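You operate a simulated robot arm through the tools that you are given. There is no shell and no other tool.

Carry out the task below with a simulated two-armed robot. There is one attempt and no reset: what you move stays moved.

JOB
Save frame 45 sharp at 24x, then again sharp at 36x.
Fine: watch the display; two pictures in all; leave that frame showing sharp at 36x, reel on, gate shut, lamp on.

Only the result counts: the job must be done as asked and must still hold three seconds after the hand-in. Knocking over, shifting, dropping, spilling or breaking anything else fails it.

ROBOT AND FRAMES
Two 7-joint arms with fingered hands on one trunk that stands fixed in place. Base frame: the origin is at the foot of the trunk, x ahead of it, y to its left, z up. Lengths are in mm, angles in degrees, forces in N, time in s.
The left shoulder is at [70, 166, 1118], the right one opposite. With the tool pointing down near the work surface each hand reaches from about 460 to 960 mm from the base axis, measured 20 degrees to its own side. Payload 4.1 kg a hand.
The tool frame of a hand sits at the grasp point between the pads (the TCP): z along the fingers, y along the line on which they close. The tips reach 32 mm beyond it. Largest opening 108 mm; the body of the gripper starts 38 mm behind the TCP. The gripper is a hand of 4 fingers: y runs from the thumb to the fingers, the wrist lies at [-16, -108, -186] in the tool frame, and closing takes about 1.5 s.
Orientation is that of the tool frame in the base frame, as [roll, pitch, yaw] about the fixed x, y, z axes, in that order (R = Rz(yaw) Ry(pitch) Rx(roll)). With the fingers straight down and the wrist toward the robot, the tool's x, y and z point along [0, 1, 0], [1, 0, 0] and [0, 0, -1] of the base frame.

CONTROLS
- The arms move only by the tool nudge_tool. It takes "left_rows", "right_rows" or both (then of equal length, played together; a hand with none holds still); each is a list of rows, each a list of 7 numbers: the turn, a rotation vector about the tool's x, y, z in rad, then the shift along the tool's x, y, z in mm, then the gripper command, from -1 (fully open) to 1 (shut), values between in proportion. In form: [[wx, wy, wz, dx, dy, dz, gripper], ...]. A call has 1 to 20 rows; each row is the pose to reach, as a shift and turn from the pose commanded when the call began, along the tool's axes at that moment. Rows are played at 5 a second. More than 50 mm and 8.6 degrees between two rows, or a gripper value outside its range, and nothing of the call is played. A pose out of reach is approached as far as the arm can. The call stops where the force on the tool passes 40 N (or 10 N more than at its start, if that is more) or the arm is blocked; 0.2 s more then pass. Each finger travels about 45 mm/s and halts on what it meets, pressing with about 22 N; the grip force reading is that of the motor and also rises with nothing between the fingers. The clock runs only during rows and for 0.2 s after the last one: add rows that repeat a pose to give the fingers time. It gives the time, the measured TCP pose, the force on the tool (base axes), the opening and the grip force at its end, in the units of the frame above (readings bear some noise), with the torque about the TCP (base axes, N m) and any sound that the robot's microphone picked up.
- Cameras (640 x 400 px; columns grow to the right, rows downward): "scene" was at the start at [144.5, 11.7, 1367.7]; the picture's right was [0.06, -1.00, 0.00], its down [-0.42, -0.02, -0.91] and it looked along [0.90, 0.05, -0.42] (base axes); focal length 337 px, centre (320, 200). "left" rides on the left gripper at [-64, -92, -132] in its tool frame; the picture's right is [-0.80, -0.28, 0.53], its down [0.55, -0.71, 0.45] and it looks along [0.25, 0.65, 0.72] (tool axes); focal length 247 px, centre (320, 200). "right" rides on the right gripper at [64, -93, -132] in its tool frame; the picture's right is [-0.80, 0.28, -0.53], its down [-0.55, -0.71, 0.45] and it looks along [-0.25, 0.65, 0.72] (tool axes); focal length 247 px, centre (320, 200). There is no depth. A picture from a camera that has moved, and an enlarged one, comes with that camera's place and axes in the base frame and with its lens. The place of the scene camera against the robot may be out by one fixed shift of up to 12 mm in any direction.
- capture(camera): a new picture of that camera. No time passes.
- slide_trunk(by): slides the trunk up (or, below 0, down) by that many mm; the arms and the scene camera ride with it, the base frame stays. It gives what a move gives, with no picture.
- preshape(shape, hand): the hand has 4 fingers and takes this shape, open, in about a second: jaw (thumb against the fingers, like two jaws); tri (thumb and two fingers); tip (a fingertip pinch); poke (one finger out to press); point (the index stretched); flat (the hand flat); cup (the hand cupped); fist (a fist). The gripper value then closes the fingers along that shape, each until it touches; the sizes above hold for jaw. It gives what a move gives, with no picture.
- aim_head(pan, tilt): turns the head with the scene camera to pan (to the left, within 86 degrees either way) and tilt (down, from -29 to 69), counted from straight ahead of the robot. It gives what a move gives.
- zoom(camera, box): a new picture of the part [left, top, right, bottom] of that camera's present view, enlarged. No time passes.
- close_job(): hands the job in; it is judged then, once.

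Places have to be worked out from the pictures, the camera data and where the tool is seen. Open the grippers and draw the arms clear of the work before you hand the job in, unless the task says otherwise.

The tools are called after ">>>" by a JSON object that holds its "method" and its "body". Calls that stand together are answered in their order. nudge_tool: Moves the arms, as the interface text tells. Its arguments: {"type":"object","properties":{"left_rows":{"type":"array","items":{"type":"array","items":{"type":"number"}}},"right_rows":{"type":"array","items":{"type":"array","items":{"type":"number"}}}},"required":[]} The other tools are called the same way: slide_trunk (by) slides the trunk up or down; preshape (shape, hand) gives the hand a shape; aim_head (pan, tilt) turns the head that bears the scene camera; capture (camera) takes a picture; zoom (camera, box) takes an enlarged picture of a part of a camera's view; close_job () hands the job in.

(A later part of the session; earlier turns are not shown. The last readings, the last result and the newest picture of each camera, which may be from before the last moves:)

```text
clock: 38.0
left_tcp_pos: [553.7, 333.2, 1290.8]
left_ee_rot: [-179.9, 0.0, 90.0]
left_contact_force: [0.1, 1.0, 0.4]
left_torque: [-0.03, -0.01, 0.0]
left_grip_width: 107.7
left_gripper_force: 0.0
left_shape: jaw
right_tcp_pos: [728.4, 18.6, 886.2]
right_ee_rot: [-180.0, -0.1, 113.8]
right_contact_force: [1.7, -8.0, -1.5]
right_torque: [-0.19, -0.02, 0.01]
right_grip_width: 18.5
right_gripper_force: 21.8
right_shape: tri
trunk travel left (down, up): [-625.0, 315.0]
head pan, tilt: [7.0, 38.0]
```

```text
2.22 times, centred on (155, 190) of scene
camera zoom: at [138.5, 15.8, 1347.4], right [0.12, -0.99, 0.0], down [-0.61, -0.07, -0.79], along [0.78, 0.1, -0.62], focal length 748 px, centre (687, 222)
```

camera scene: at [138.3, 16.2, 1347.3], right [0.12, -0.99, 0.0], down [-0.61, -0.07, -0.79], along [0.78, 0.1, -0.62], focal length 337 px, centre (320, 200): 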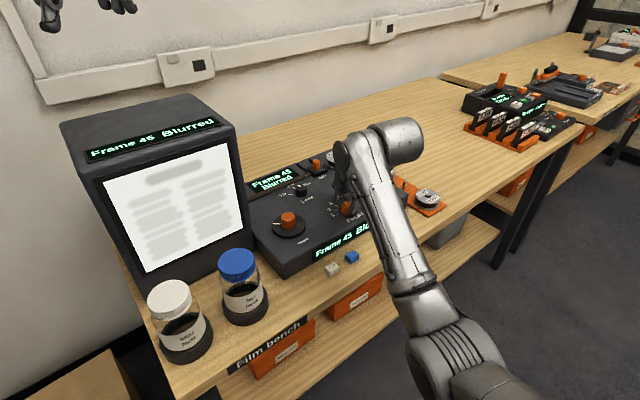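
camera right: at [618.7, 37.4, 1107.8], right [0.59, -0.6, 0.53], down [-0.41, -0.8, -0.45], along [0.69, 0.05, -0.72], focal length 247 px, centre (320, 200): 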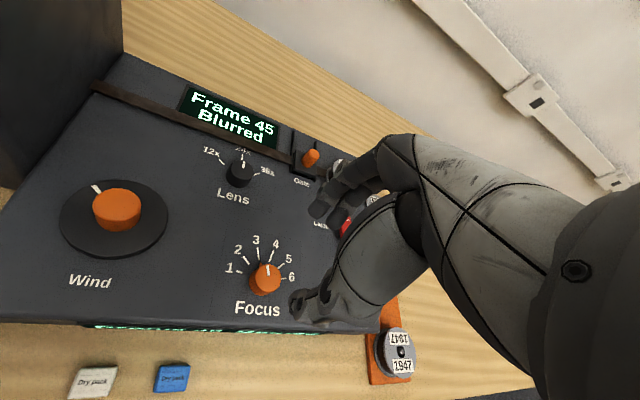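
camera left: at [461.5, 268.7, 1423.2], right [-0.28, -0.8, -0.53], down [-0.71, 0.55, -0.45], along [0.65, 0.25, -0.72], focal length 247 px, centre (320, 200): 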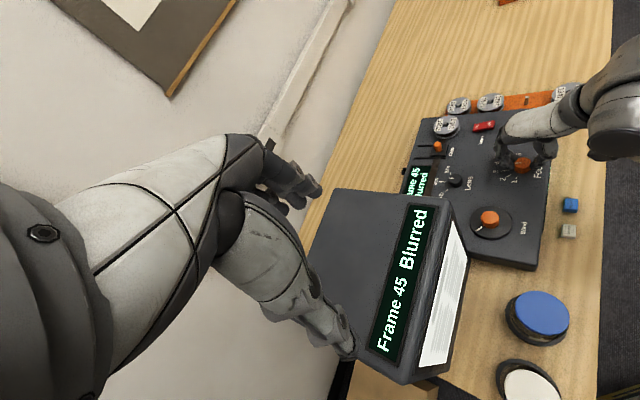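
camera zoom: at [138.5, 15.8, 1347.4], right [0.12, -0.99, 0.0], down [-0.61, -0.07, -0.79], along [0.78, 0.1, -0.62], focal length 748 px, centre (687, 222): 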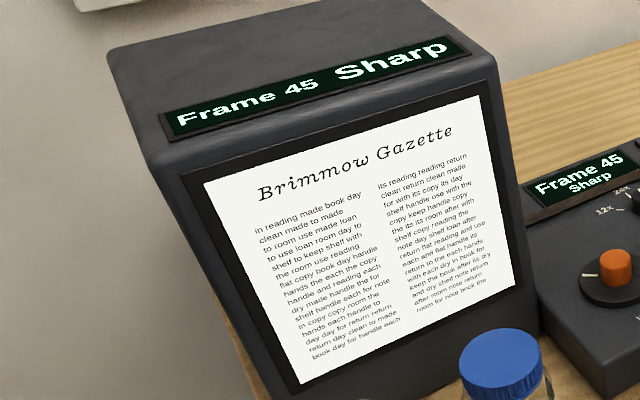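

Sharp at 24x now. I nudge ~3° further to sit inside the sharp window rather than its edge, and check it stays sharp.

>>> {"method": "nudge_tool", "body": {"right_rows": [[0, 0, 0.03, 0, 0, 0, 1], [0, 0, 0.055, 0, 0, 0, 1], [0, 0, 0.055, 0, 0, 0, 1]]}}

>>> {"method": "zoom", "body": {"camera": "scene", "box": [60, 100, 250, 280]}}

>>> {"method": "zoom", "body": {"camera": "right", "box": [160, 60, 380, 320]}}

```text
clock: 38.9
left_tcp_pos: [553.4, 331.7, 1291.5]
left_ee_rot: [179.9, 0.0, 89.9]
left_contact_force: [-0.3, 0.2, 0.0]
left_torque: [0.01, -0.01, -0.01]
left_grip_width: 107.5
left_gripper_force: 0.0
left_shape: jaw
right_tcp_pos: [728.3, 18.6, 886.3]
right_ee_rot: [180.0, 0.0, 110.8]
right_contact_force: [-1.9, -8.6, 0.0]
right_torque: [-0.19, 0.07, 0.02]
right_grip_width: 18.3
right_gripper_force: 22.3
right_shape: tri
trunk travel left (down, up): [-625.0, 315.0]
head pan, tilt: [7.0, 38.0]
```

```text
2.22 times, centred on (155, 190) of scene
camera zoom: at [137.8, 15.7, 1347.4], right [0.12, -0.99, 0.0], down [-0.61, -0.07, -0.79], along [0.78, 0.1, -0.62], focal length 748 px, centre (687, 222)
```

zoom: 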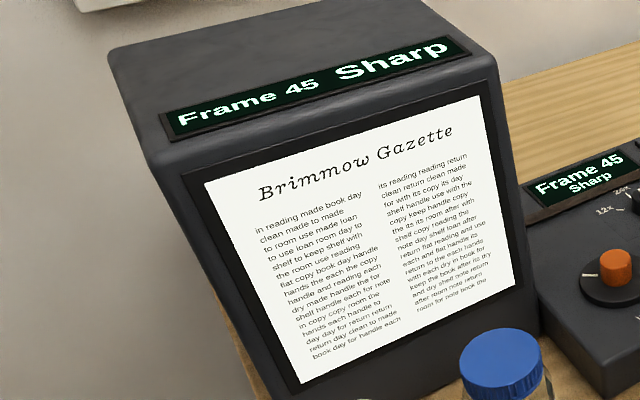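

```text
1.54 times, centred on (270, 190) of right
camera zoom: at [618.9, 45.0, 1018.8], right [0.55, -0.65, 0.53], down [-0.47, -0.76, -0.45], along [0.7, 0.0, -0.72], focal length 380 px, centre (397, 215)
```

zoom: 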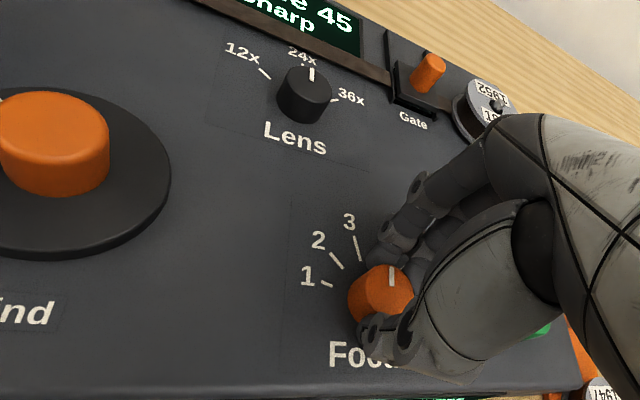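

Sharp holds with margin. I release the Focus knob, lift, and move over toward the Save button (~(808,-58)).

>>> {"method": "nudge_tool", "body": {"right_rows": [[0, 0, 0, 0, 0, 0, 0.6], [0, 0, 0, 0, 0, 0, 0.2], [0, 0, 0, 0, 0, 0, -0.1], [0, 0, 0, 0, 0, 0, -0.1], [0, 0, 0, 0, 0, -15, -0.1], [0, 0, 0, 0, 0, -45, -0.1], [0, 0, 0, 0, 0, -80, -0.1], [0, 0, 0, 0, 0, -110, -0.1], [0, 0, 0, -33, 16, -110, -0.1], [0, 0, 0, -67, 32, -110, -0.1], [0, 0, 0, -100, 47.5, -110, -0.1], [0, 0, 0, -100, 47.5, -110, -0.1]]}}

>>> {"method": "capture", "body": {"camera": "right"}}

>>> {"method": "zoom", "body": {"camera": "scene", "box": [60, 100, 460, 280]}}

>>> {"method": "zoom", "body": {"camera": "left", "box": [400, 80, 600, 280]}}

```text
clock: 41.5
left_tcp_pos: [553.3, 334.5, 1291.4]
left_ee_rot: [-180.0, 0.1, 90.0]
left_contact_force: [-0.1, 0.5, -0.3]
left_torque: [-0.03, -0.01, -0.02]
left_grip_width: 107.8
left_gripper_force: 0.1
left_shape: jaw
right_tcp_pos: [807.5, -56.8, 998.1]
right_ee_rot: [-180.0, 0.0, 110.8]
right_contact_force: [0.1, 0.2, 0.4]
right_torque: [-0.04, 0.02, 0.0]
right_grip_width: 58.9
right_gripper_force: 0.0
right_shape: tri
trunk travel left (down, up): [-625.0, 315.0]
head pan, tilt: [7.0, 38.0]
```

```text
taken
camera right: at [699.0, -30.8, 1130.7], right [0.55, -0.65, 0.53], down [-0.47, -0.76, -0.45], along [0.7, 0.0, -0.72], focal length 247 px, centre (320, 200)
```

right: 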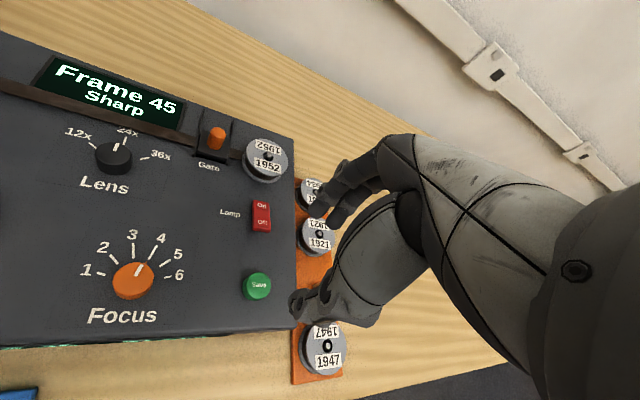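

```text
1.60 times, centred on (260, 190) of scene
camera zoom: at [138.0, 17.7, 1347.4], right [0.12, -0.99, 0.0], down [-0.61, -0.08, -0.79], along [0.78, 0.1, -0.62], focal length 539 px, centre (416, 216)
```

zoom: 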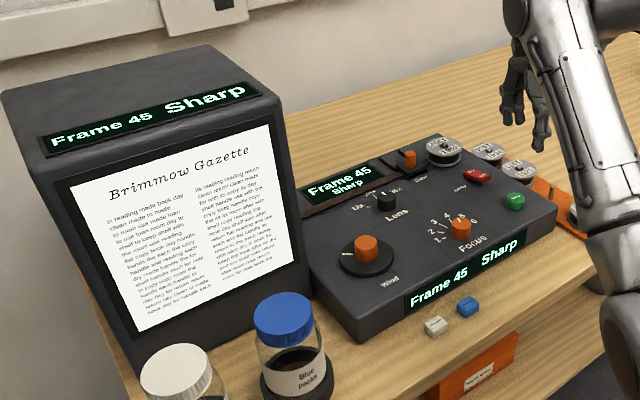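

```text
2.00 times, centred on (500, 180) of left
camera zoom: at [461.2, 270.4, 1423.0], right [-0.28, -0.8, -0.53], down [-0.71, 0.55, -0.45], along [0.65, 0.25, -0.72], focal length 494 px, centre (-40, 240)
```

zoom: 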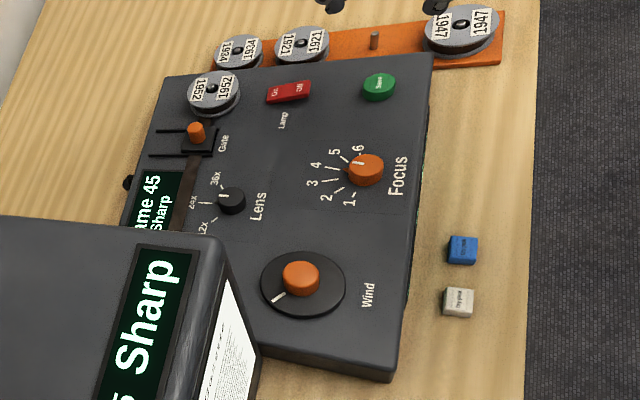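

Frame 45 Sharp stays. Before saving I re-verify lens pointer at 24x and measure the Save button.

>>> {"method": "zoom", "body": {"camera": "right", "box": [60, 110, 180, 210]}}

>>> {"method": "zoom", "body": {"camera": "right", "box": [210, 240, 330, 340]}}

>>> {"method": "zoom", "body": {"camera": "left", "box": [470, 90, 550, 150]}}

>>> {"method": "preshape", "body": {"hand": "right", "shape": "poke"}}

>>> {"method": "capture", "body": {"camera": "right"}}

>>> {"method": "capture", "body": {"camera": "scene"}}

>>> {"method": "capture", "body": {"camera": "left"}}

```text
4.00 times, centred on (120, 160) of right
camera zoom: at [699.0, -30.8, 1130.7], right [0.55, -0.65, 0.53], down [-0.47, -0.76, -0.45], along [0.7, 0.0, -0.72], focal length 988 px, centre (1120, 360)
```

zoom: 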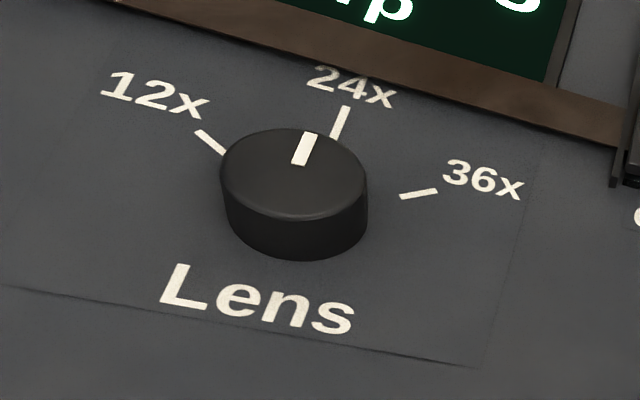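

```text
4.00 times, centred on (270, 290) of right
camera zoom: at [699.0, -30.8, 1130.7], right [0.55, -0.65, 0.53], down [-0.47, -0.76, -0.45], along [0.7, 0.0, -0.72], focal length 988 px, centre (520, -160)
```

zoom: 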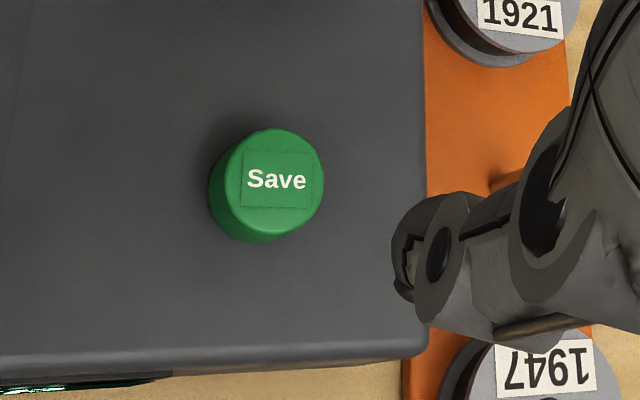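

```text
6.67 times, centred on (510, 120) of left
camera zoom: at [461.2, 270.4, 1423.0], right [-0.28, -0.8, -0.53], down [-0.71, 0.55, -0.45], along [0.65, 0.25, -0.72], focal length 1646 px, centre (-947, 733)
```

zoom: 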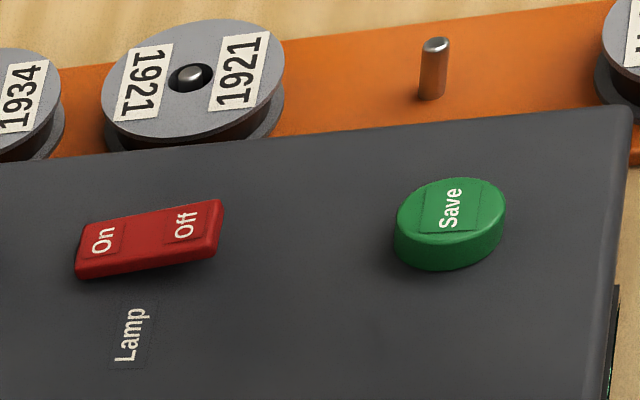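

```text
clock: 42.4
left_tcp_pos: [552.7, 332.7, 1292.5]
left_ee_rot: [-180.0, 0.0, 90.0]
left_contact_force: [0.3, 0.5, -0.4]
left_torque: [-0.01, -0.01, 0.01]
left_grip_width: 107.4
left_gripper_force: 0.0
left_shape: jaw
right_tcp_pos: [809.2, -57.1, 997.9]
right_ee_rot: [-179.9, 0.0, 110.7]
right_contact_force: [0.3, -0.1, 0.1]
right_torque: [0.01, 0.01, 0.0]
right_grip_width: 0.0
right_gripper_force: 0.0
right_shape: poke
trunk travel left (down, up): [-625.0, 315.0]
head pan, tilt: [7.0, 38.0]
```

```text
taken
camera right: at [699.0, -31.0, 1130.3], right [0.55, -0.65, 0.53], down [-0.47, -0.76, -0.45], along [0.7, 0.0, -0.72], focal length 247 px, centre (320, 200)
```

right: 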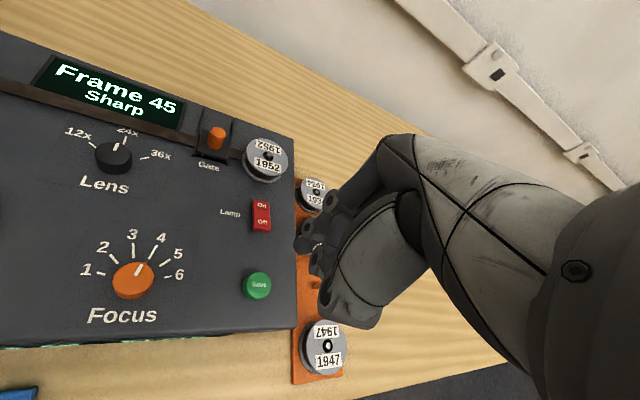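

```text
taken
camera scene: at [138.3, 17.1, 1347.4], right [0.12, -0.99, 0.0], down [-0.61, -0.08, -0.79], along [0.78, 0.1, -0.62], focal length 337 px, centre (320, 200)
```

scene: 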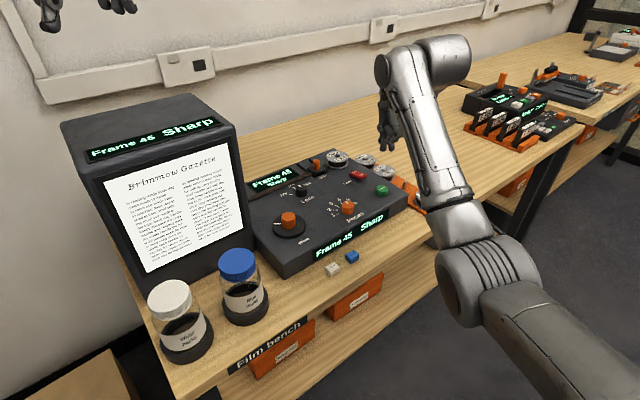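

```text
taken
camera left: at [461.5, 269.7, 1423.0], right [-0.28, -0.8, -0.53], down [-0.71, 0.55, -0.45], along [0.65, 0.25, -0.72], focal length 247 px, centre (320, 200)
```

left: 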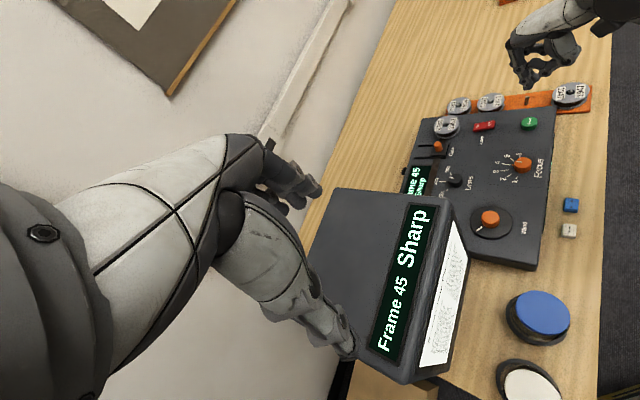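

Lens pointer is on 24x. Save button centre ≈(808,-59.5), top z≈860. I zoom to see where the poking finger's tip is.

>>> {"method": "zoom", "body": {"camera": "right", "box": [260, 170, 420, 340]}}

>>> {"method": "zoom", "body": {"camera": "left", "box": [480, 0, 620, 110]}}

>>> {"method": "zoom", "body": {"camera": "scene", "box": [340, 70, 460, 230]}}

```text
2.35 times, centred on (340, 255) of right
camera zoom: at [699.0, -31.0, 1130.3], right [0.55, -0.65, 0.53], down [-0.47, -0.76, -0.45], along [0.7, 0.0, -0.72], focal length 581 px, centre (273, 71)
```

zoom: 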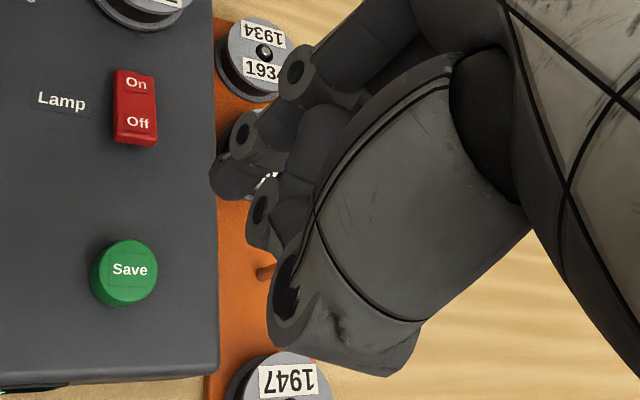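

```text
3.64 times, centred on (550, 55) of left
camera zoom: at [461.5, 269.7, 1423.0], right [-0.28, -0.8, -0.53], down [-0.71, 0.55, -0.45], along [0.65, 0.25, -0.72], focal length 898 px, centre (-516, 727)
```

zoom: 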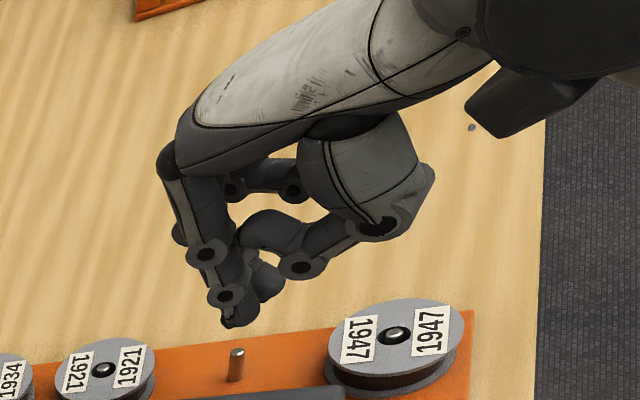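

```text
2.50 times, centred on (400, 150) of scene
camera zoom: at [138.3, 17.1, 1347.4], right [0.12, -0.99, 0.0], down [-0.61, -0.08, -0.79], along [0.78, 0.1, -0.62], focal length 842 px, centre (120, 325)
```

zoom: 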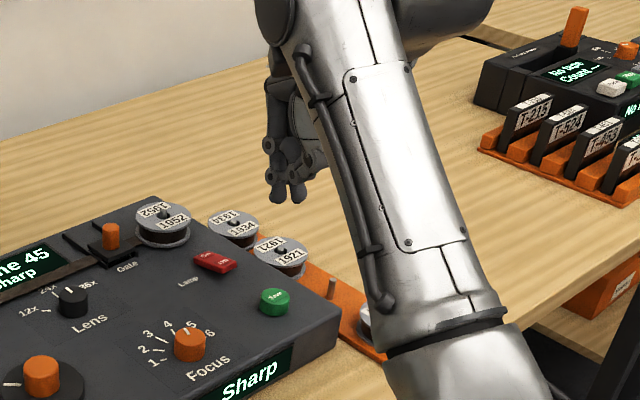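

The poke fingertip projects to about tool (0,5,38). I move so that tip is above the Save button centre and descend to ~8 mm above it.

>>> {"method": "nudge_tool", "body": {"right_rows": [[0, 0, 0, -2, -6, 0, -1], [0, 0, 0, -2, -6, 30, -1], [0, 0, 0, -2, -6, 60, -1], [0, 0, 0, -2, -6, 80, -1], [0, 0, 0, -2, -6, 88, -1], [0, 0, 0, -2, -6, 88, -1]]}}

>>> {"method": "zoom", "body": {"camera": "right", "box": [240, 170, 400, 340]}}

>>> {"method": "zoom", "body": {"camera": "left", "box": [470, 60, 590, 160]}}

>>> {"method": "zoom", "body": {"camera": "scene", "box": [320, 120, 440, 230]}}

```text
clock: 43.8
left_tcp_pos: [553.9, 332.7, 1291.9]
left_ee_rot: [180.0, 0.1, 90.1]
left_contact_force: [-0.4, -0.8, 0.0]
left_torque: [-0.04, -0.03, 0.0]
left_grip_width: 107.5
left_gripper_force: 0.1
left_shape: jaw
right_tcp_pos: [804.1, -61.8, 907.8]
right_ee_rot: [-180.0, 0.1, 110.7]
right_contact_force: [0.2, -1.0, -0.3]
right_torque: [0.0, -0.01, 0.01]
right_grip_width: 0.1
right_gripper_force: 0.1
right_shape: poke
trunk travel left (down, up): [-625.0, 315.0]
head pan, tilt: [7.0, 38.0]
```

```text
2.35 times, centred on (320, 255) of right
camera zoom: at [694.3, -35.2, 1040.4], right [0.55, -0.65, 0.53], down [-0.47, -0.76, -0.45], along [0.7, 0.0, -0.72], focal length 581 px, centre (320, 71)
```

zoom: 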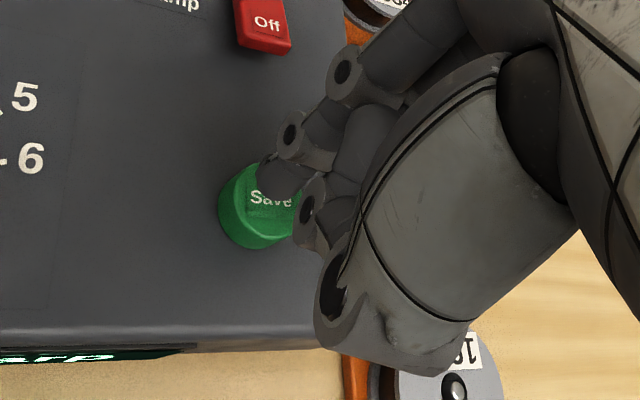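

```text
4.00 times, centred on (530, 110) of left
camera zoom: at [461.4, 269.7, 1423.1], right [-0.28, -0.8, -0.53], down [-0.71, 0.55, -0.45], along [0.65, 0.25, -0.72], focal length 988 px, centre (-520, 560)
```

zoom: 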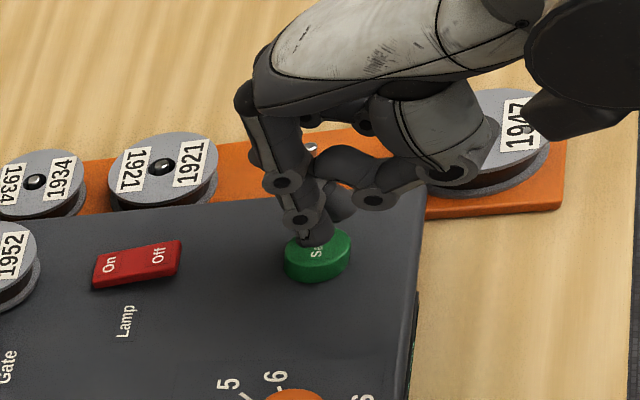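

```text
3.64 times, centred on (380, 175) of scene
camera zoom: at [138.1, 17.1, 1347.4], right [0.12, -0.99, 0.0], down [-0.61, -0.08, -0.79], along [0.78, 0.1, -0.62], focal length 1224 px, centre (102, 291)
```

zoom: 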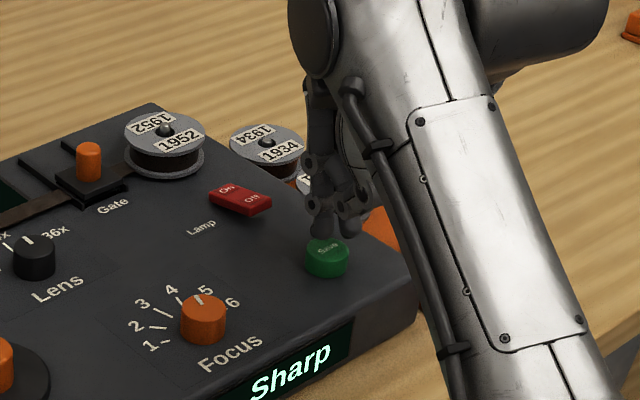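

The fingertip is right over the button. I lower gently a few mm at a time watching force and sound.

>>> {"method": "nudge_tool", "body": {"right_rows": [[0, 0, 0, 0, 0, 3, -1], [0, 0, 0, 0, 0, 6, -1], [0, 0, 0, 0, 0, 8, -1]]}}

>>> {"method": "zoom", "body": {"camera": "right", "box": [240, 170, 400, 340]}}

>>> {"method": "capture", "body": {"camera": "scene"}}

>>> {"method": "zoom", "body": {"camera": "left", "box": [470, 60, 590, 160]}}

```text
clock: 44.5
left_tcp_pos: [554.0, 333.7, 1289.7]
left_ee_rot: [180.0, 0.0, 90.1]
left_contact_force: [0.1, -0.3, 0.2]
left_torque: [0.02, -0.01, -0.01]
left_grip_width: 107.9
left_gripper_force: 0.0
left_shape: jaw
right_tcp_pos: [802.6, -61.7, 900.3]
right_ee_rot: [-179.9, 0.0, 110.6]
right_contact_force: [0.9, 0.1, -0.6]
right_torque: [0.02, -0.01, 0.03]
right_grip_width: 0.0
right_gripper_force: 0.1
right_shape: poke
trunk travel left (down, up): [-625.0, 315.0]
head pan, tilt: [7.0, 38.0]
```

```text
2.35 times, centred on (320, 255) of right
camera zoom: at [694.2, -34.4, 1032.4], right [0.55, -0.65, 0.53], down [-0.47, -0.76, -0.45], along [0.7, 0.0, -0.72], focal length 581 px, centre (320, 71)
```

zoom: 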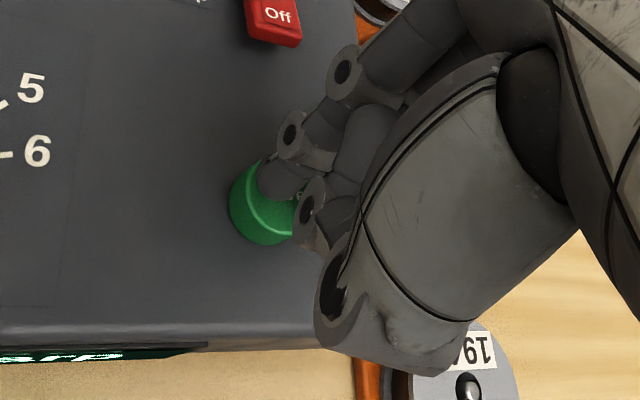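

```text
taken
camera scene: at [138.3, 17.2, 1347.4], right [0.12, -0.99, 0.0], down [-0.61, -0.08, -0.79], along [0.78, 0.1, -0.62], focal length 337 px, centre (320, 200)
```

scene: 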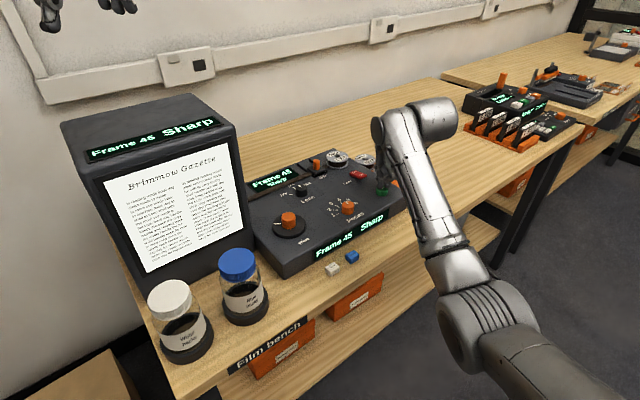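

```text
4.00 times, centred on (530, 110) of left
camera zoom: at [461.5, 269.8, 1423.0], right [-0.28, -0.8, -0.53], down [-0.71, 0.55, -0.45], along [0.65, 0.25, -0.72], focal length 988 px, centre (-520, 560)
```

zoom: 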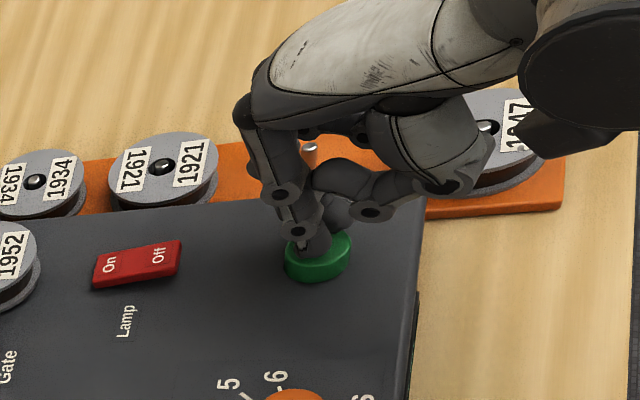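

No contact yet. I continue down in small steps.

>>> {"method": "nudge_tool", "body": {"right_rows": [[0, 0, 0, 0, 0, 2, -1], [0, 0, 0, 0, 0, 4, -1]]}}

>>> {"method": "zoom", "body": {"camera": "scene", "box": [60, 100, 460, 280]}}

```text
clock: 45.1
left_tcp_pos: [553.7, 333.7, 1292.1]
left_ee_rot: [180.0, -0.1, 90.0]
left_contact_force: [0.3, 0.1, -0.3]
left_torque: [0.0, 0.0, 0.0]
left_grip_width: 107.4
left_gripper_force: 0.0
left_shape: jaw
right_tcp_pos: [802.8, -60.8, 896.0]
right_ee_rot: [-180.0, 0.0, 110.6]
right_contact_force: [0.5, -0.1, 0.9]
right_torque: [-0.01, 0.03, -0.01]
right_grip_width: 0.0
right_gripper_force: 0.1
right_shape: poke
trunk travel left (down, up): [-625.0, 315.0]
head pan, tilt: [7.0, 38.0]
```

```text
1.60 times, centred on (260, 190) of scene
camera zoom: at [138.1, 17.1, 1347.4], right [0.12, -0.99, 0.0], down [-0.61, -0.08, -0.79], along [0.78, 0.1, -0.62], focal length 539 px, centre (416, 216)
```

zoom: 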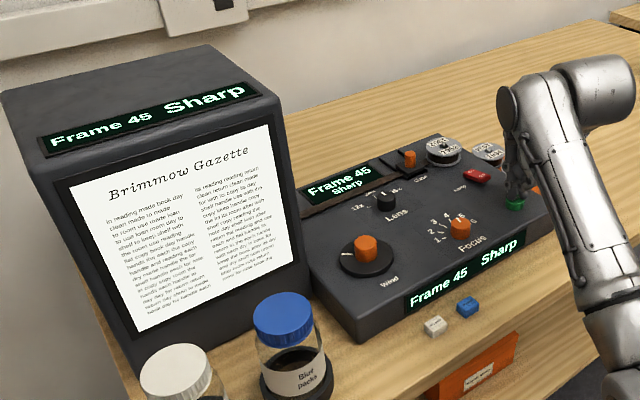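

Still no contact (force ~1 N). Further 4 mm.

>>> {"method": "nudge_tool", "body": {"right_rows": [[0, 0, 0, 0, 0, 2, -1], [0, 0, 0, 0, 0, 4, -1]]}}

>>> {"method": "zoom", "body": {"camera": "left", "box": [470, 60, 590, 160]}}

>>> {"method": "zoom", "body": {"camera": "scene", "box": [60, 100, 460, 280]}}

```text
clock: 45.8
left_tcp_pos: [553.4, 333.1, 1291.1]
left_ee_rot: [180.0, 0.0, 90.1]
left_contact_force: [0.3, -0.5, 0.1]
left_torque: [-0.01, -0.04, 0.01]
left_grip_width: 107.5
left_gripper_force: 0.0
left_shape: jaw
right_tcp_pos: [803.0, -60.8, 893.3]
right_ee_rot: [179.9, 0.1, 110.8]
right_contact_force: [-0.8, 0.9, 3.5]
right_torque: [-0.07, -0.07, 0.01]
right_grip_width: 0.1
right_gripper_force: 0.1
right_shape: poke
trunk travel left (down, up): [-625.0, 315.0]
head pan, tilt: [7.0, 38.0]
heard: click
```

```text
4.00 times, centred on (530, 110) of left
camera zoom: at [460.9, 269.9, 1423.3], right [-0.28, -0.8, -0.53], down [-0.71, 0.55, -0.45], along [0.65, 0.25, -0.72], focal length 988 px, centre (-520, 560)
```

zoom: 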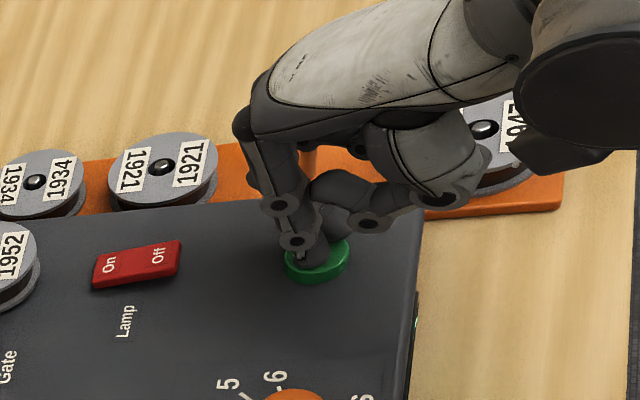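

```text
1.60 times, centred on (260, 190) of scene
camera zoom: at [137.7, 17.2, 1347.5], right [0.12, -0.99, 0.0], down [-0.61, -0.08, -0.79], along [0.78, 0.1, -0.62], focal length 539 px, centre (416, 216)
```

zoom: 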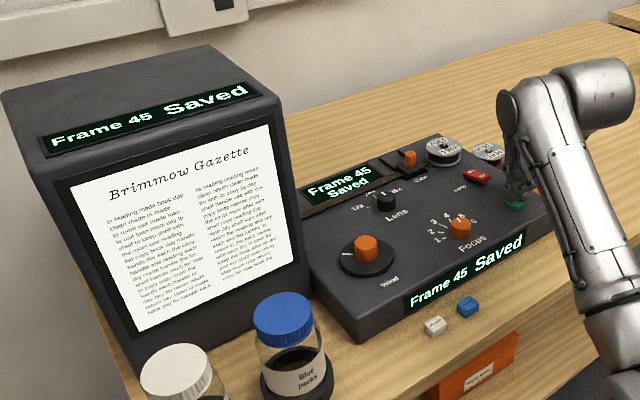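

"Frame 45 Saved" with a click — first picture taken. I lift straight off the button.

>>> {"method": "nudge_tool", "body": {"right_rows": [[0, 0, 0, 0, 0, -20, -1], [0, 0, 0, 0, 0, -55, -1], [0, 0, 0, 0, 0, -90, -1], [0, 0, 0, 0, 0, -105, -1]]}}

>>> {"method": "preshape", "body": {"hand": "right", "shape": "tri"}}

>>> {"method": "zoom", "body": {"camera": "scene", "box": [60, 100, 460, 280]}}

```text
clock: 46.8
left_tcp_pos: [552.8, 333.3, 1290.0]
left_ee_rot: [180.0, -0.1, 90.0]
left_contact_force: [0.7, -0.3, 0.4]
left_torque: [0.02, 0.01, 0.01]
left_grip_width: 107.5
left_gripper_force: 0.0
left_shape: jaw
right_tcp_pos: [802.5, -61.4, 996.0]
right_ee_rot: [-180.0, 0.0, 110.8]
right_contact_force: [-0.1, 0.3, -0.2]
right_torque: [-0.01, 0.0, 0.02]
right_grip_width: 0.1
right_gripper_force: 0.0
right_shape: poke
trunk travel left (down, up): [-625.0, 315.0]
head pan, tilt: [7.0, 38.0]
```

```text
clock: 47.6
left_tcp_pos: [553.9, 334.6, 1290.5]
left_ee_rot: [-179.9, 0.0, 89.9]
left_contact_force: [-0.4, -0.4, 0.1]
left_torque: [0.0, -0.02, 0.0]
left_grip_width: 107.6
left_gripper_force: 0.0
left_shape: jaw
right_tcp_pos: [802.5, -61.1, 996.6]
right_ee_rot: [-180.0, 0.0, 110.7]
right_contact_force: [-0.2, 0.4, 0.7]
right_torque: [-0.06, 0.02, -0.02]
right_grip_width: 107.6
right_gripper_force: 0.0
right_shape: tri
trunk travel left (down, up): [-625.0, 315.0]
head pan, tilt: [7.0, 38.0]
```

```text
1.60 times, centred on (260, 190) of scene
camera zoom: at [138.3, 17.2, 1347.4], right [0.12, -0.99, 0.0], down [-0.61, -0.08, -0.79], along [0.78, 0.1, -0.62], focal length 539 px, centre (416, 216)
```

zoom: 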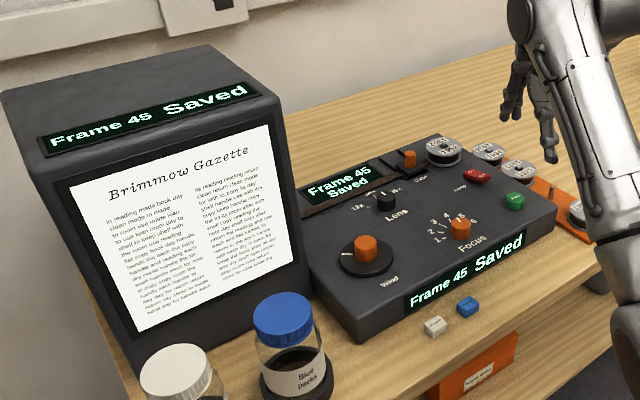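

The first save is registered. Now I move to the Lens knob again, yaw ~145, narrowing the opening.

>>> {"method": "nudge_tool", "body": {"right_rows": [[0, 0, -0.12, 38, 9.5, 0, -0.5], [0, 0, -0.24, 76, 19, 0, -0.2], [0, 0, -0.36, 114, 28.5, 0, 0.05], [0, 0, -0.48, 152, 38, 0, 0.05], [0, 0, -0.597, 190, 47.5, 0, 0.05], [0, 0, -0.597, 190, 47.5, 40, 0.05], [0, 0, -0.597, 190, 47.5, 75, 0.05], [0, 0, -0.597, 190, 47.5, 92, 0.05], [0, 0, -0.597, 190, 47.5, 92, 0.05]]}}

>>> {"method": "zoom", "body": {"camera": "right", "box": [240, 200, 360, 320]}}

>>> {"method": "zoom", "body": {"camera": "scene", "box": [60, 100, 460, 280]}}

```text
clock: 49.6
left_tcp_pos: [553.4, 333.5, 1291.3]
left_ee_rot: [-180.0, 0.0, 90.0]
left_contact_force: [0.6, -0.7, 0.0]
left_torque: [-0.01, 0.0, -0.02]
left_grip_width: 107.7
left_gripper_force: 0.1
left_shape: jaw
right_tcp_pos: [780.1, 133.1, 904.5]
right_ee_rot: [-180.0, 0.0, 145.1]
right_contact_force: [0.3, 0.3, -1.1]
right_torque: [0.01, 0.02, -0.01]
right_grip_width: 51.4
right_gripper_force: 0.1
right_shape: tri
trunk travel left (down, up): [-625.0, 315.0]
head pan, tilt: [7.0, 38.0]
```

```text
3.33 times, centred on (300, 260) of right
camera zoom: at [673.7, 94.2, 1037.8], right [0.82, -0.23, 0.53], down [0.04, -0.89, -0.45], along [0.58, 0.39, -0.72], focal length 823 px, centre (387, 0)
```

zoom: 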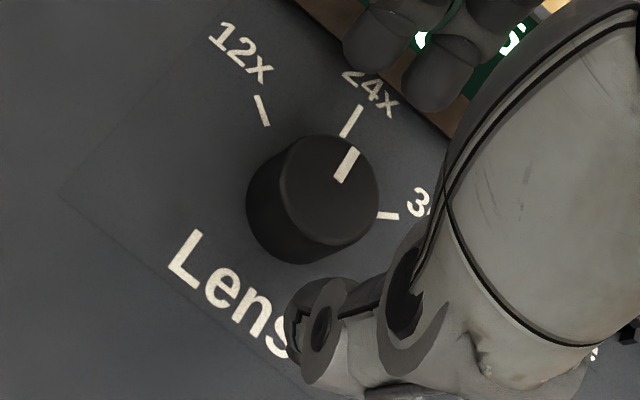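

```text
1.60 times, centred on (260, 190) of scene
camera zoom: at [138.3, 17.1, 1347.4], right [0.12, -0.99, 0.0], down [-0.61, -0.08, -0.79], along [0.78, 0.1, -0.62], focal length 539 px, centre (416, 216)
```

zoom: 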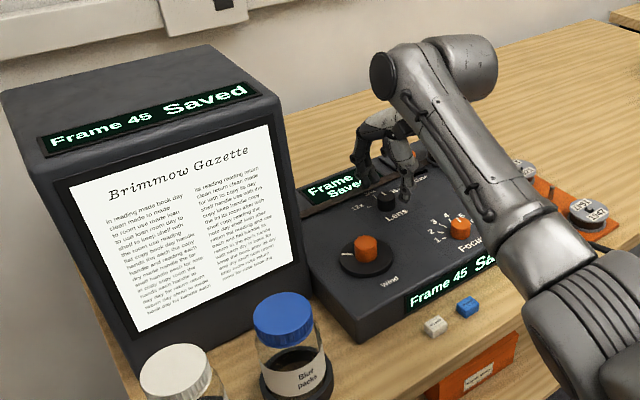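

Centred above the Lens knob with pointer on 24x. I descend, grip and turn ~61° clockwise to 36x.

>>> {"method": "nudge_tool", "body": {"right_rows": [[0, 0, 0, 0, 0, 10, 0.05], [0, 0, 0, 0, 0, 19, 0.05], [0, 0, 0, 0, 0, 19, 0.3], [0, 0, 0, 0, 0, 19, 0.6], [0, 0, 0, 0, 0, 19, 0.8], [0, 0, 0, 0, 0, 19, 1], [0, 0, 0, 0, 0, 19, 1], [0, 0, 0, 0, 0, 19, 1], [0, 0, 0.13, 0, 0, 19, 1], [0, 0, 0.26, 0, 0, 19, 1], [0, 0, 0.39, 0, 0, 19, 1], [0, 0, 0.52, 0, 0, 19, 1], [0, 0, 0.65, 0, 0, 19, 1], [0, 0, 0.78, 0, 0, 19, 1], [0, 0, 0.91, 0, 0, 19, 1], [0, 0, 1.04, 0, 0, 19, 1], [0, 0, 1.075, 0, 0, 19, 1], [0, 0, 1.075, 0, 0, 19, 1]]}}

>>> {"method": "zoom", "body": {"camera": "right", "box": [220, 150, 380, 320]}}

>>> {"method": "zoom", "body": {"camera": "scene", "box": [60, 100, 460, 280]}}

```text
clock: 53.5
left_tcp_pos: [553.2, 331.1, 1292.7]
left_ee_rot: [-180.0, 0.0, 90.1]
left_contact_force: [-0.4, -0.3, 0.0]
left_torque: [-0.02, 0.02, -0.02]
left_grip_width: 107.8
left_gripper_force: 0.0
left_shape: jaw
right_tcp_pos: [779.8, 131.5, 886.5]
right_ee_rot: [-179.9, 0.0, 83.3]
right_contact_force: [-9.7, -10.6, -8.2]
right_torque: [-0.25, 0.27, 0.19]
right_grip_width: 18.3
right_gripper_force: 21.8
right_shape: tri
trunk travel left (down, up): [-625.0, 315.0]
head pan, tilt: [7.0, 38.0]
```

```text
2.35 times, centred on (300, 235) of right
camera zoom: at [695.9, 206.3, 1019.4], right [0.19, -0.83, 0.53], down [-0.77, -0.46, -0.45], along [0.61, -0.32, -0.72], focal length 581 px, centre (367, 118)
```

zoom: 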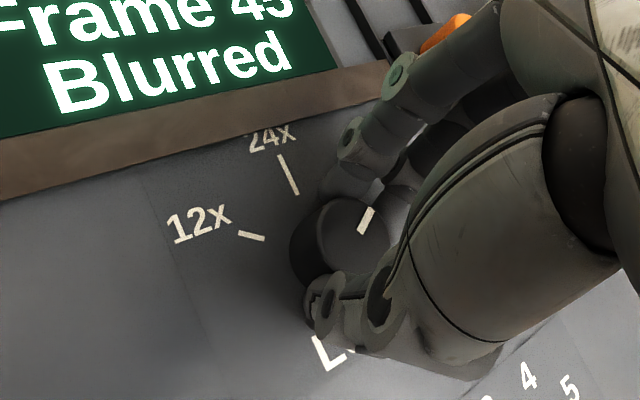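

```text
1.60 times, centred on (260, 190) of scene
camera zoom: at [137.9, 15.8, 1347.3], right [0.12, -0.99, 0.0], down [-0.61, -0.07, -0.79], along [0.78, 0.1, -0.62], focal length 539 px, centre (416, 216)
```

zoom: 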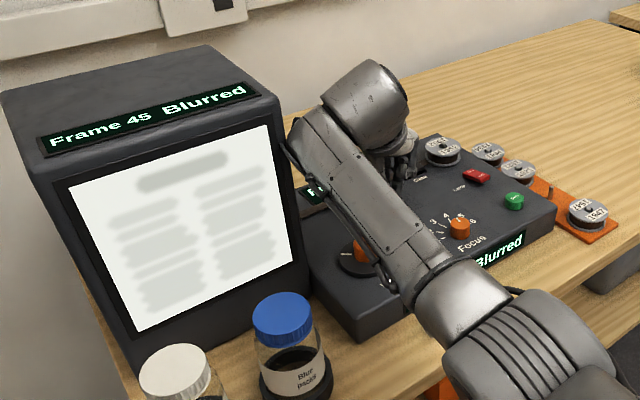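

Blurred as expected after the lens change. I release, lift and verify the pointer is at 36x.

>>> {"method": "nudge_tool", "body": {"right_rows": [[0, 0, 0, 0, 0, 0, 0.6], [0, 0, 0, 0, 0, 0, 0.3], [0, 0, 0, 0, 0, 0, 0.05], [0, 0, 0, 0, 0, 0, 0.05], [0, 0, 0, 0, 0, -15, 0.05], [0, 0, 0, 0, 0, -40, 0.05], [0, 0, 0, 0, 0, -70, 0.05], [0, 0, 0, 0, 0, -90, 0.05], [0, 0, 0, 0, 0, -90, 0.05]]}}

>>> {"method": "zoom", "body": {"camera": "right", "box": [200, 220, 320, 320]}}

>>> {"method": "capture", "body": {"camera": "right"}}

```text
clock: 55.5
left_tcp_pos: [554.5, 332.4, 1292.1]
left_ee_rot: [-179.9, 0.1, 90.0]
left_contact_force: [0.0, 0.5, -0.2]
left_torque: [0.02, 0.02, 0.01]
left_grip_width: 107.6
left_gripper_force: 0.1
left_shape: jaw
right_tcp_pos: [780.9, 134.6, 976.1]
right_ee_rot: [-179.9, 0.0, 83.4]
right_contact_force: [-0.1, 0.8, -0.8]
right_torque: [-0.01, 0.0, 0.02]
right_grip_width: 50.9
right_gripper_force: 0.1
right_shape: tri
trunk travel left (down, up): [-625.0, 315.0]
head pan, tilt: [7.0, 38.0]
```

```text
4.00 times, centred on (260, 270) of right
camera zoom: at [697.0, 207.7, 1109.6], right [0.19, -0.83, 0.53], down [-0.76, -0.46, -0.45], along [0.62, -0.32, -0.72], focal length 988 px, centre (560, -80)
```

zoom: 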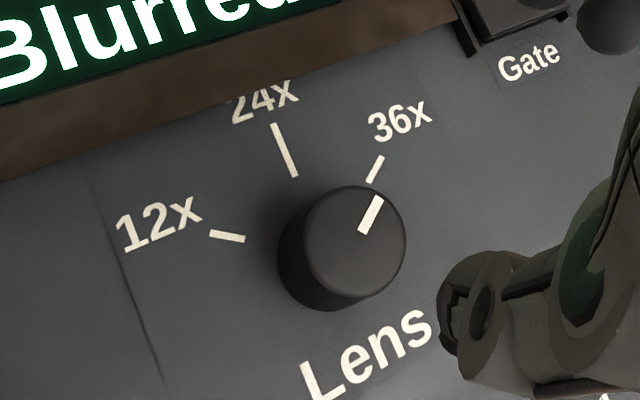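

```text
taken
camera right: at [697.0, 207.7, 1109.6], right [0.19, -0.83, 0.53], down [-0.76, -0.46, -0.45], along [0.62, -0.32, -0.72], focal length 247 px, centre (320, 200)
```

right: 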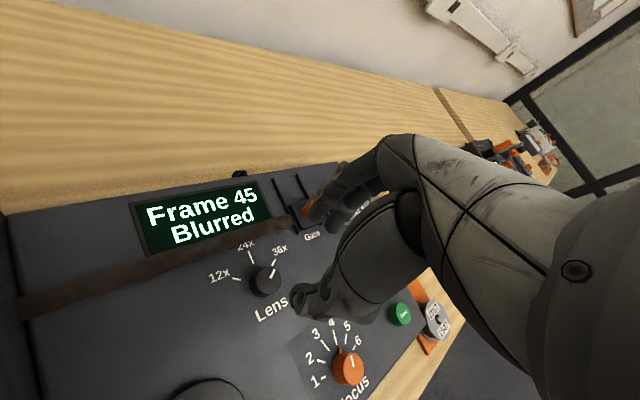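

Lens pointer is on 36x. Now back to Focus: I move over it with yaw ~135 (expecting more clockwise turn) and descend.

>>> {"method": "nudge_tool", "body": {"right_rows": [[0, 0, -0.13, -30, -10, 0, 0], [0, 0, -0.26, -60, -20, 0, -0.1], [0, 0, -0.39, -90, -30, 0, -0.1], [0, 0, -0.52, -120.5, -39.8, 0, -0.1], [0, 0, -0.65, -120.5, -39.8, 0, -0.1], [0, 0, -0.78, -120.5, -39.8, 0, -0.1], [0, 0, -0.9, -120.5, -39.8, 0, -0.1], [0, 0, -0.9, -120.5, -39.8, 35, -0.1], [0, 0, -0.9, -120.5, -39.8, 65, -0.1], [0, 0, -0.9, -120.5, -39.8, 82, -0.1], [0, 0, -0.9, -120.5, -39.8, 90, -0.1], [0, 0, -0.9, -120.5, -39.8, 90, -0.1]]}}

>>> {"method": "zoom", "body": {"camera": "right", "box": [220, 170, 380, 320]}}

>>> {"method": "zoom", "body": {"camera": "left", "box": [440, 110, 600, 250]}}

```text
clock: 58.0
left_tcp_pos: [553.5, 333.0, 1290.4]
left_ee_rot: [180.0, 0.1, 90.0]
left_contact_force: [0.1, 0.4, 0.2]
left_torque: [-0.01, 0.02, -0.01]
left_grip_width: 107.8
left_gripper_force: 0.1
left_shape: jaw
right_tcp_pos: [726.7, 18.8, 885.3]
right_ee_rot: [-180.0, 0.0, 135.0]
right_contact_force: [-0.5, -0.1, -0.1]
right_torque: [-0.01, 0.0, 0.01]
right_grip_width: 59.2
right_gripper_force: 0.0
right_shape: tri
trunk travel left (down, up): [-625.0, 315.0]
head pan, tilt: [7.0, 38.0]
```

```text
2.67 times, centred on (300, 245) of right
camera zoom: at [615.2, -1.9, 1018.3], right [0.76, -0.36, 0.53], down [-0.11, -0.89, -0.45], along [0.64, 0.28, -0.72], focal length 659 px, centre (373, 80)
```

zoom: 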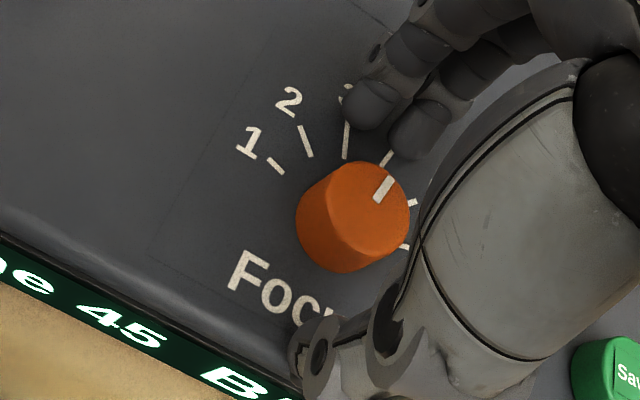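

```text
2.86 times, centred on (520, 180) of left
camera zoom: at [461.3, 269.8, 1423.1], right [-0.28, -0.8, -0.53], down [-0.71, 0.55, -0.45], along [0.65, 0.25, -0.72], focal length 706 px, centre (-251, 257)
```

zoom: 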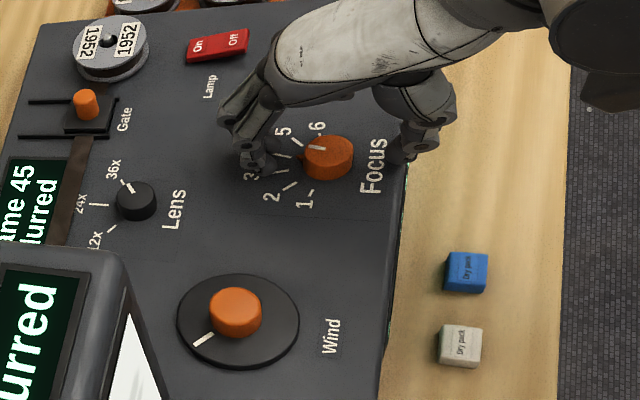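

In place. I close on the Focus knob and turn ~8° clockwise, reading the display.

>>> {"method": "nudge_tool", "body": {"right_rows": [[0, 0, 0, 0, 0, 0, 0.2], [0, 0, 0, 0, 0, 0, 0.5], [0, 0, 0, 0, 0, 0, 0.8], [0, 0, 0, 0, 0, 0, 1], [0, 0, 0, 0, 0, 0, 1], [0, 0, 0, 0, 0, 0, 1], [0, 0, 0.07, 0, 0, 0, 1], [0, 0, 0.14, 0, 0, 0, 1], [0, 0, 0.14, 0, 0, 0, 1]]}}

>>> {"method": "zoom", "body": {"camera": "scene", "box": [60, 100, 250, 280]}}

>>> {"method": "zoom", "body": {"camera": "right", "box": [220, 170, 380, 320]}}

```text
clock: 60.0
left_tcp_pos: [554.1, 332.7, 1290.9]
left_ee_rot: [180.0, 0.0, 89.9]
left_contact_force: [0.6, -0.1, -0.1]
left_torque: [-0.03, 0.01, 0.0]
left_grip_width: 107.6
left_gripper_force: 0.0
left_shape: jaw
right_tcp_pos: [726.6, 18.8, 886.0]
right_ee_rot: [180.0, 0.0, 126.9]
right_contact_force: [-2.6, -1.7, -2.5]
right_torque: [-0.05, 0.06, 0.03]
right_grip_width: 19.7
right_gripper_force: 21.9
right_shape: tri
trunk travel left (down, up): [-625.0, 315.0]
head pan, tilt: [7.0, 38.0]
```

```text
2.22 times, centred on (155, 190) of scene
camera zoom: at [138.2, 16.9, 1347.3], right [0.12, -0.99, 0.0], down [-0.61, -0.07, -0.79], along [0.78, 0.1, -0.62], focal length 748 px, centre (687, 222)
```

zoom: 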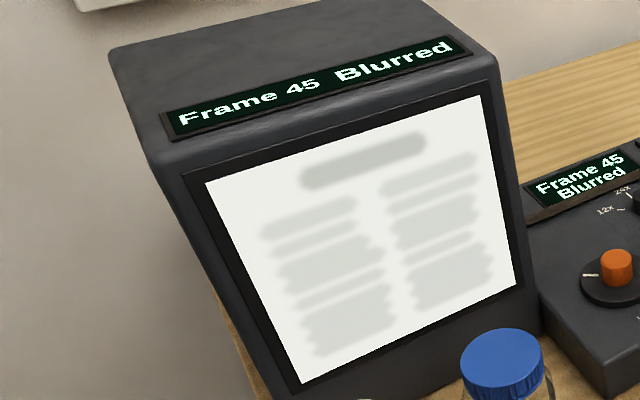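

```text
2.67 times, centred on (300, 245) of right
camera zoom: at [613.8, 13.8, 1018.5], right [0.71, -0.47, 0.53], down [-0.24, -0.86, -0.45], along [0.67, 0.19, -0.72], focal length 659 px, centre (373, 80)
```

zoom: 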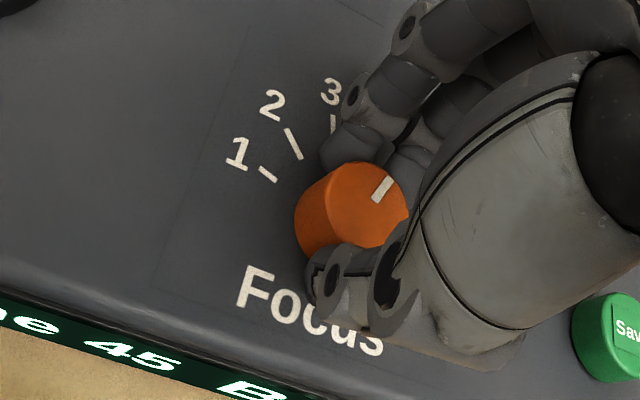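

Still blurred. Another ~8° clockwise.

>>> {"method": "nudge_tool", "body": {"right_rows": [[0, 0, 0.07, 0, 0, 0, 1], [0, 0, 0.13, 0, 0, 0, 1], [0, 0, 0.13, 0, 0, 0, 1]]}}

>>> {"method": "zoom", "body": {"camera": "scene", "box": [60, 100, 250, 280]}}

```text
clock: 60.9
left_tcp_pos: [553.2, 333.1, 1290.6]
left_ee_rot: [-180.0, 0.0, 89.9]
left_contact_force: [0.4, -0.6, -0.9]
left_torque: [0.01, 0.0, 0.02]
left_grip_width: 107.5
left_gripper_force: 0.1
left_shape: jaw
right_tcp_pos: [726.0, 18.4, 885.7]
right_ee_rot: [-179.9, -0.1, 119.4]
right_contact_force: [-3.6, 1.8, -4.5]
right_torque: [0.02, 0.06, 0.04]
right_grip_width: 19.8
right_gripper_force: 21.8
right_shape: tri
trunk travel left (down, up): [-625.0, 315.0]
head pan, tilt: [7.0, 38.0]
```

```text
2.22 times, centred on (155, 190) of scene
camera zoom: at [138.3, 17.4, 1347.3], right [0.12, -0.99, 0.0], down [-0.61, -0.08, -0.79], along [0.78, 0.1, -0.62], focal length 748 px, centre (687, 222)
```

zoom: 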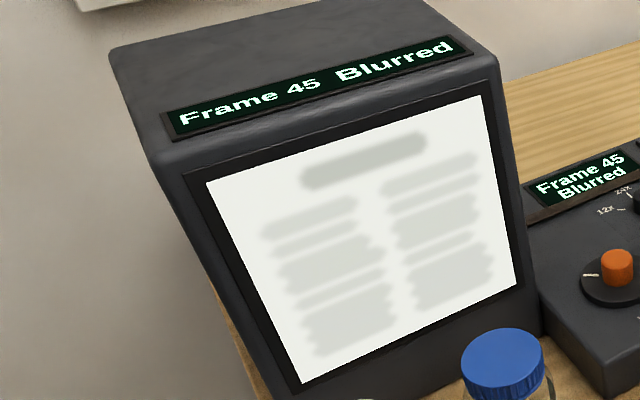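

Still blurred. I continue with ~5° steps so as not to skip the sharp window.

>>> {"method": "nudge_tool", "body": {"right_rows": [[0, 0, 0.045, 0, 0, 0, 1], [0, 0, 0.085, 0, 0, 0, 1], [0, 0, 0.085, 0, 0, 0, 1]]}}

>>> {"method": "zoom", "body": {"camera": "scene", "box": [60, 100, 250, 280]}}

```text
clock: 61.6
left_tcp_pos: [553.4, 333.7, 1291.0]
left_ee_rot: [180.0, -0.1, 90.1]
left_contact_force: [0.1, -0.5, -0.4]
left_torque: [0.0, 0.0, 0.04]
left_grip_width: 107.6
left_gripper_force: 0.1
left_shape: jaw
right_tcp_pos: [726.0, 19.3, 885.9]
right_ee_rot: [-179.9, 0.0, 114.6]
right_contact_force: [-6.3, 0.8, -7.6]
right_torque: [0.01, 0.16, 0.0]
right_grip_width: 19.6
right_gripper_force: 22.2
right_shape: tri
trunk travel left (down, up): [-625.0, 315.0]
head pan, tilt: [7.0, 38.0]
```

```text
2.22 times, centred on (155, 190) of scene
camera zoom: at [138.3, 17.3, 1347.3], right [0.12, -0.99, 0.0], down [-0.61, -0.08, -0.79], along [0.78, 0.1, -0.62], focal length 748 px, centre (687, 222)
```

zoom: 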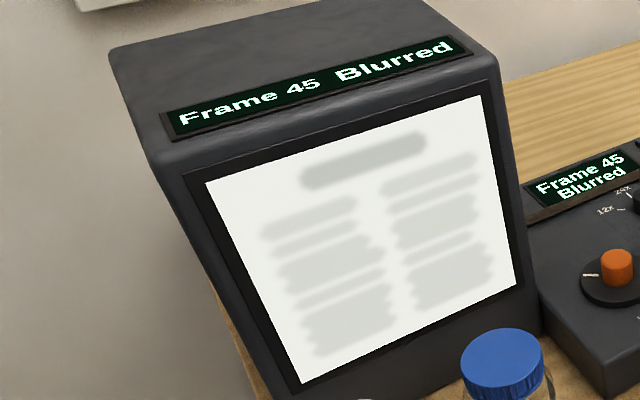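

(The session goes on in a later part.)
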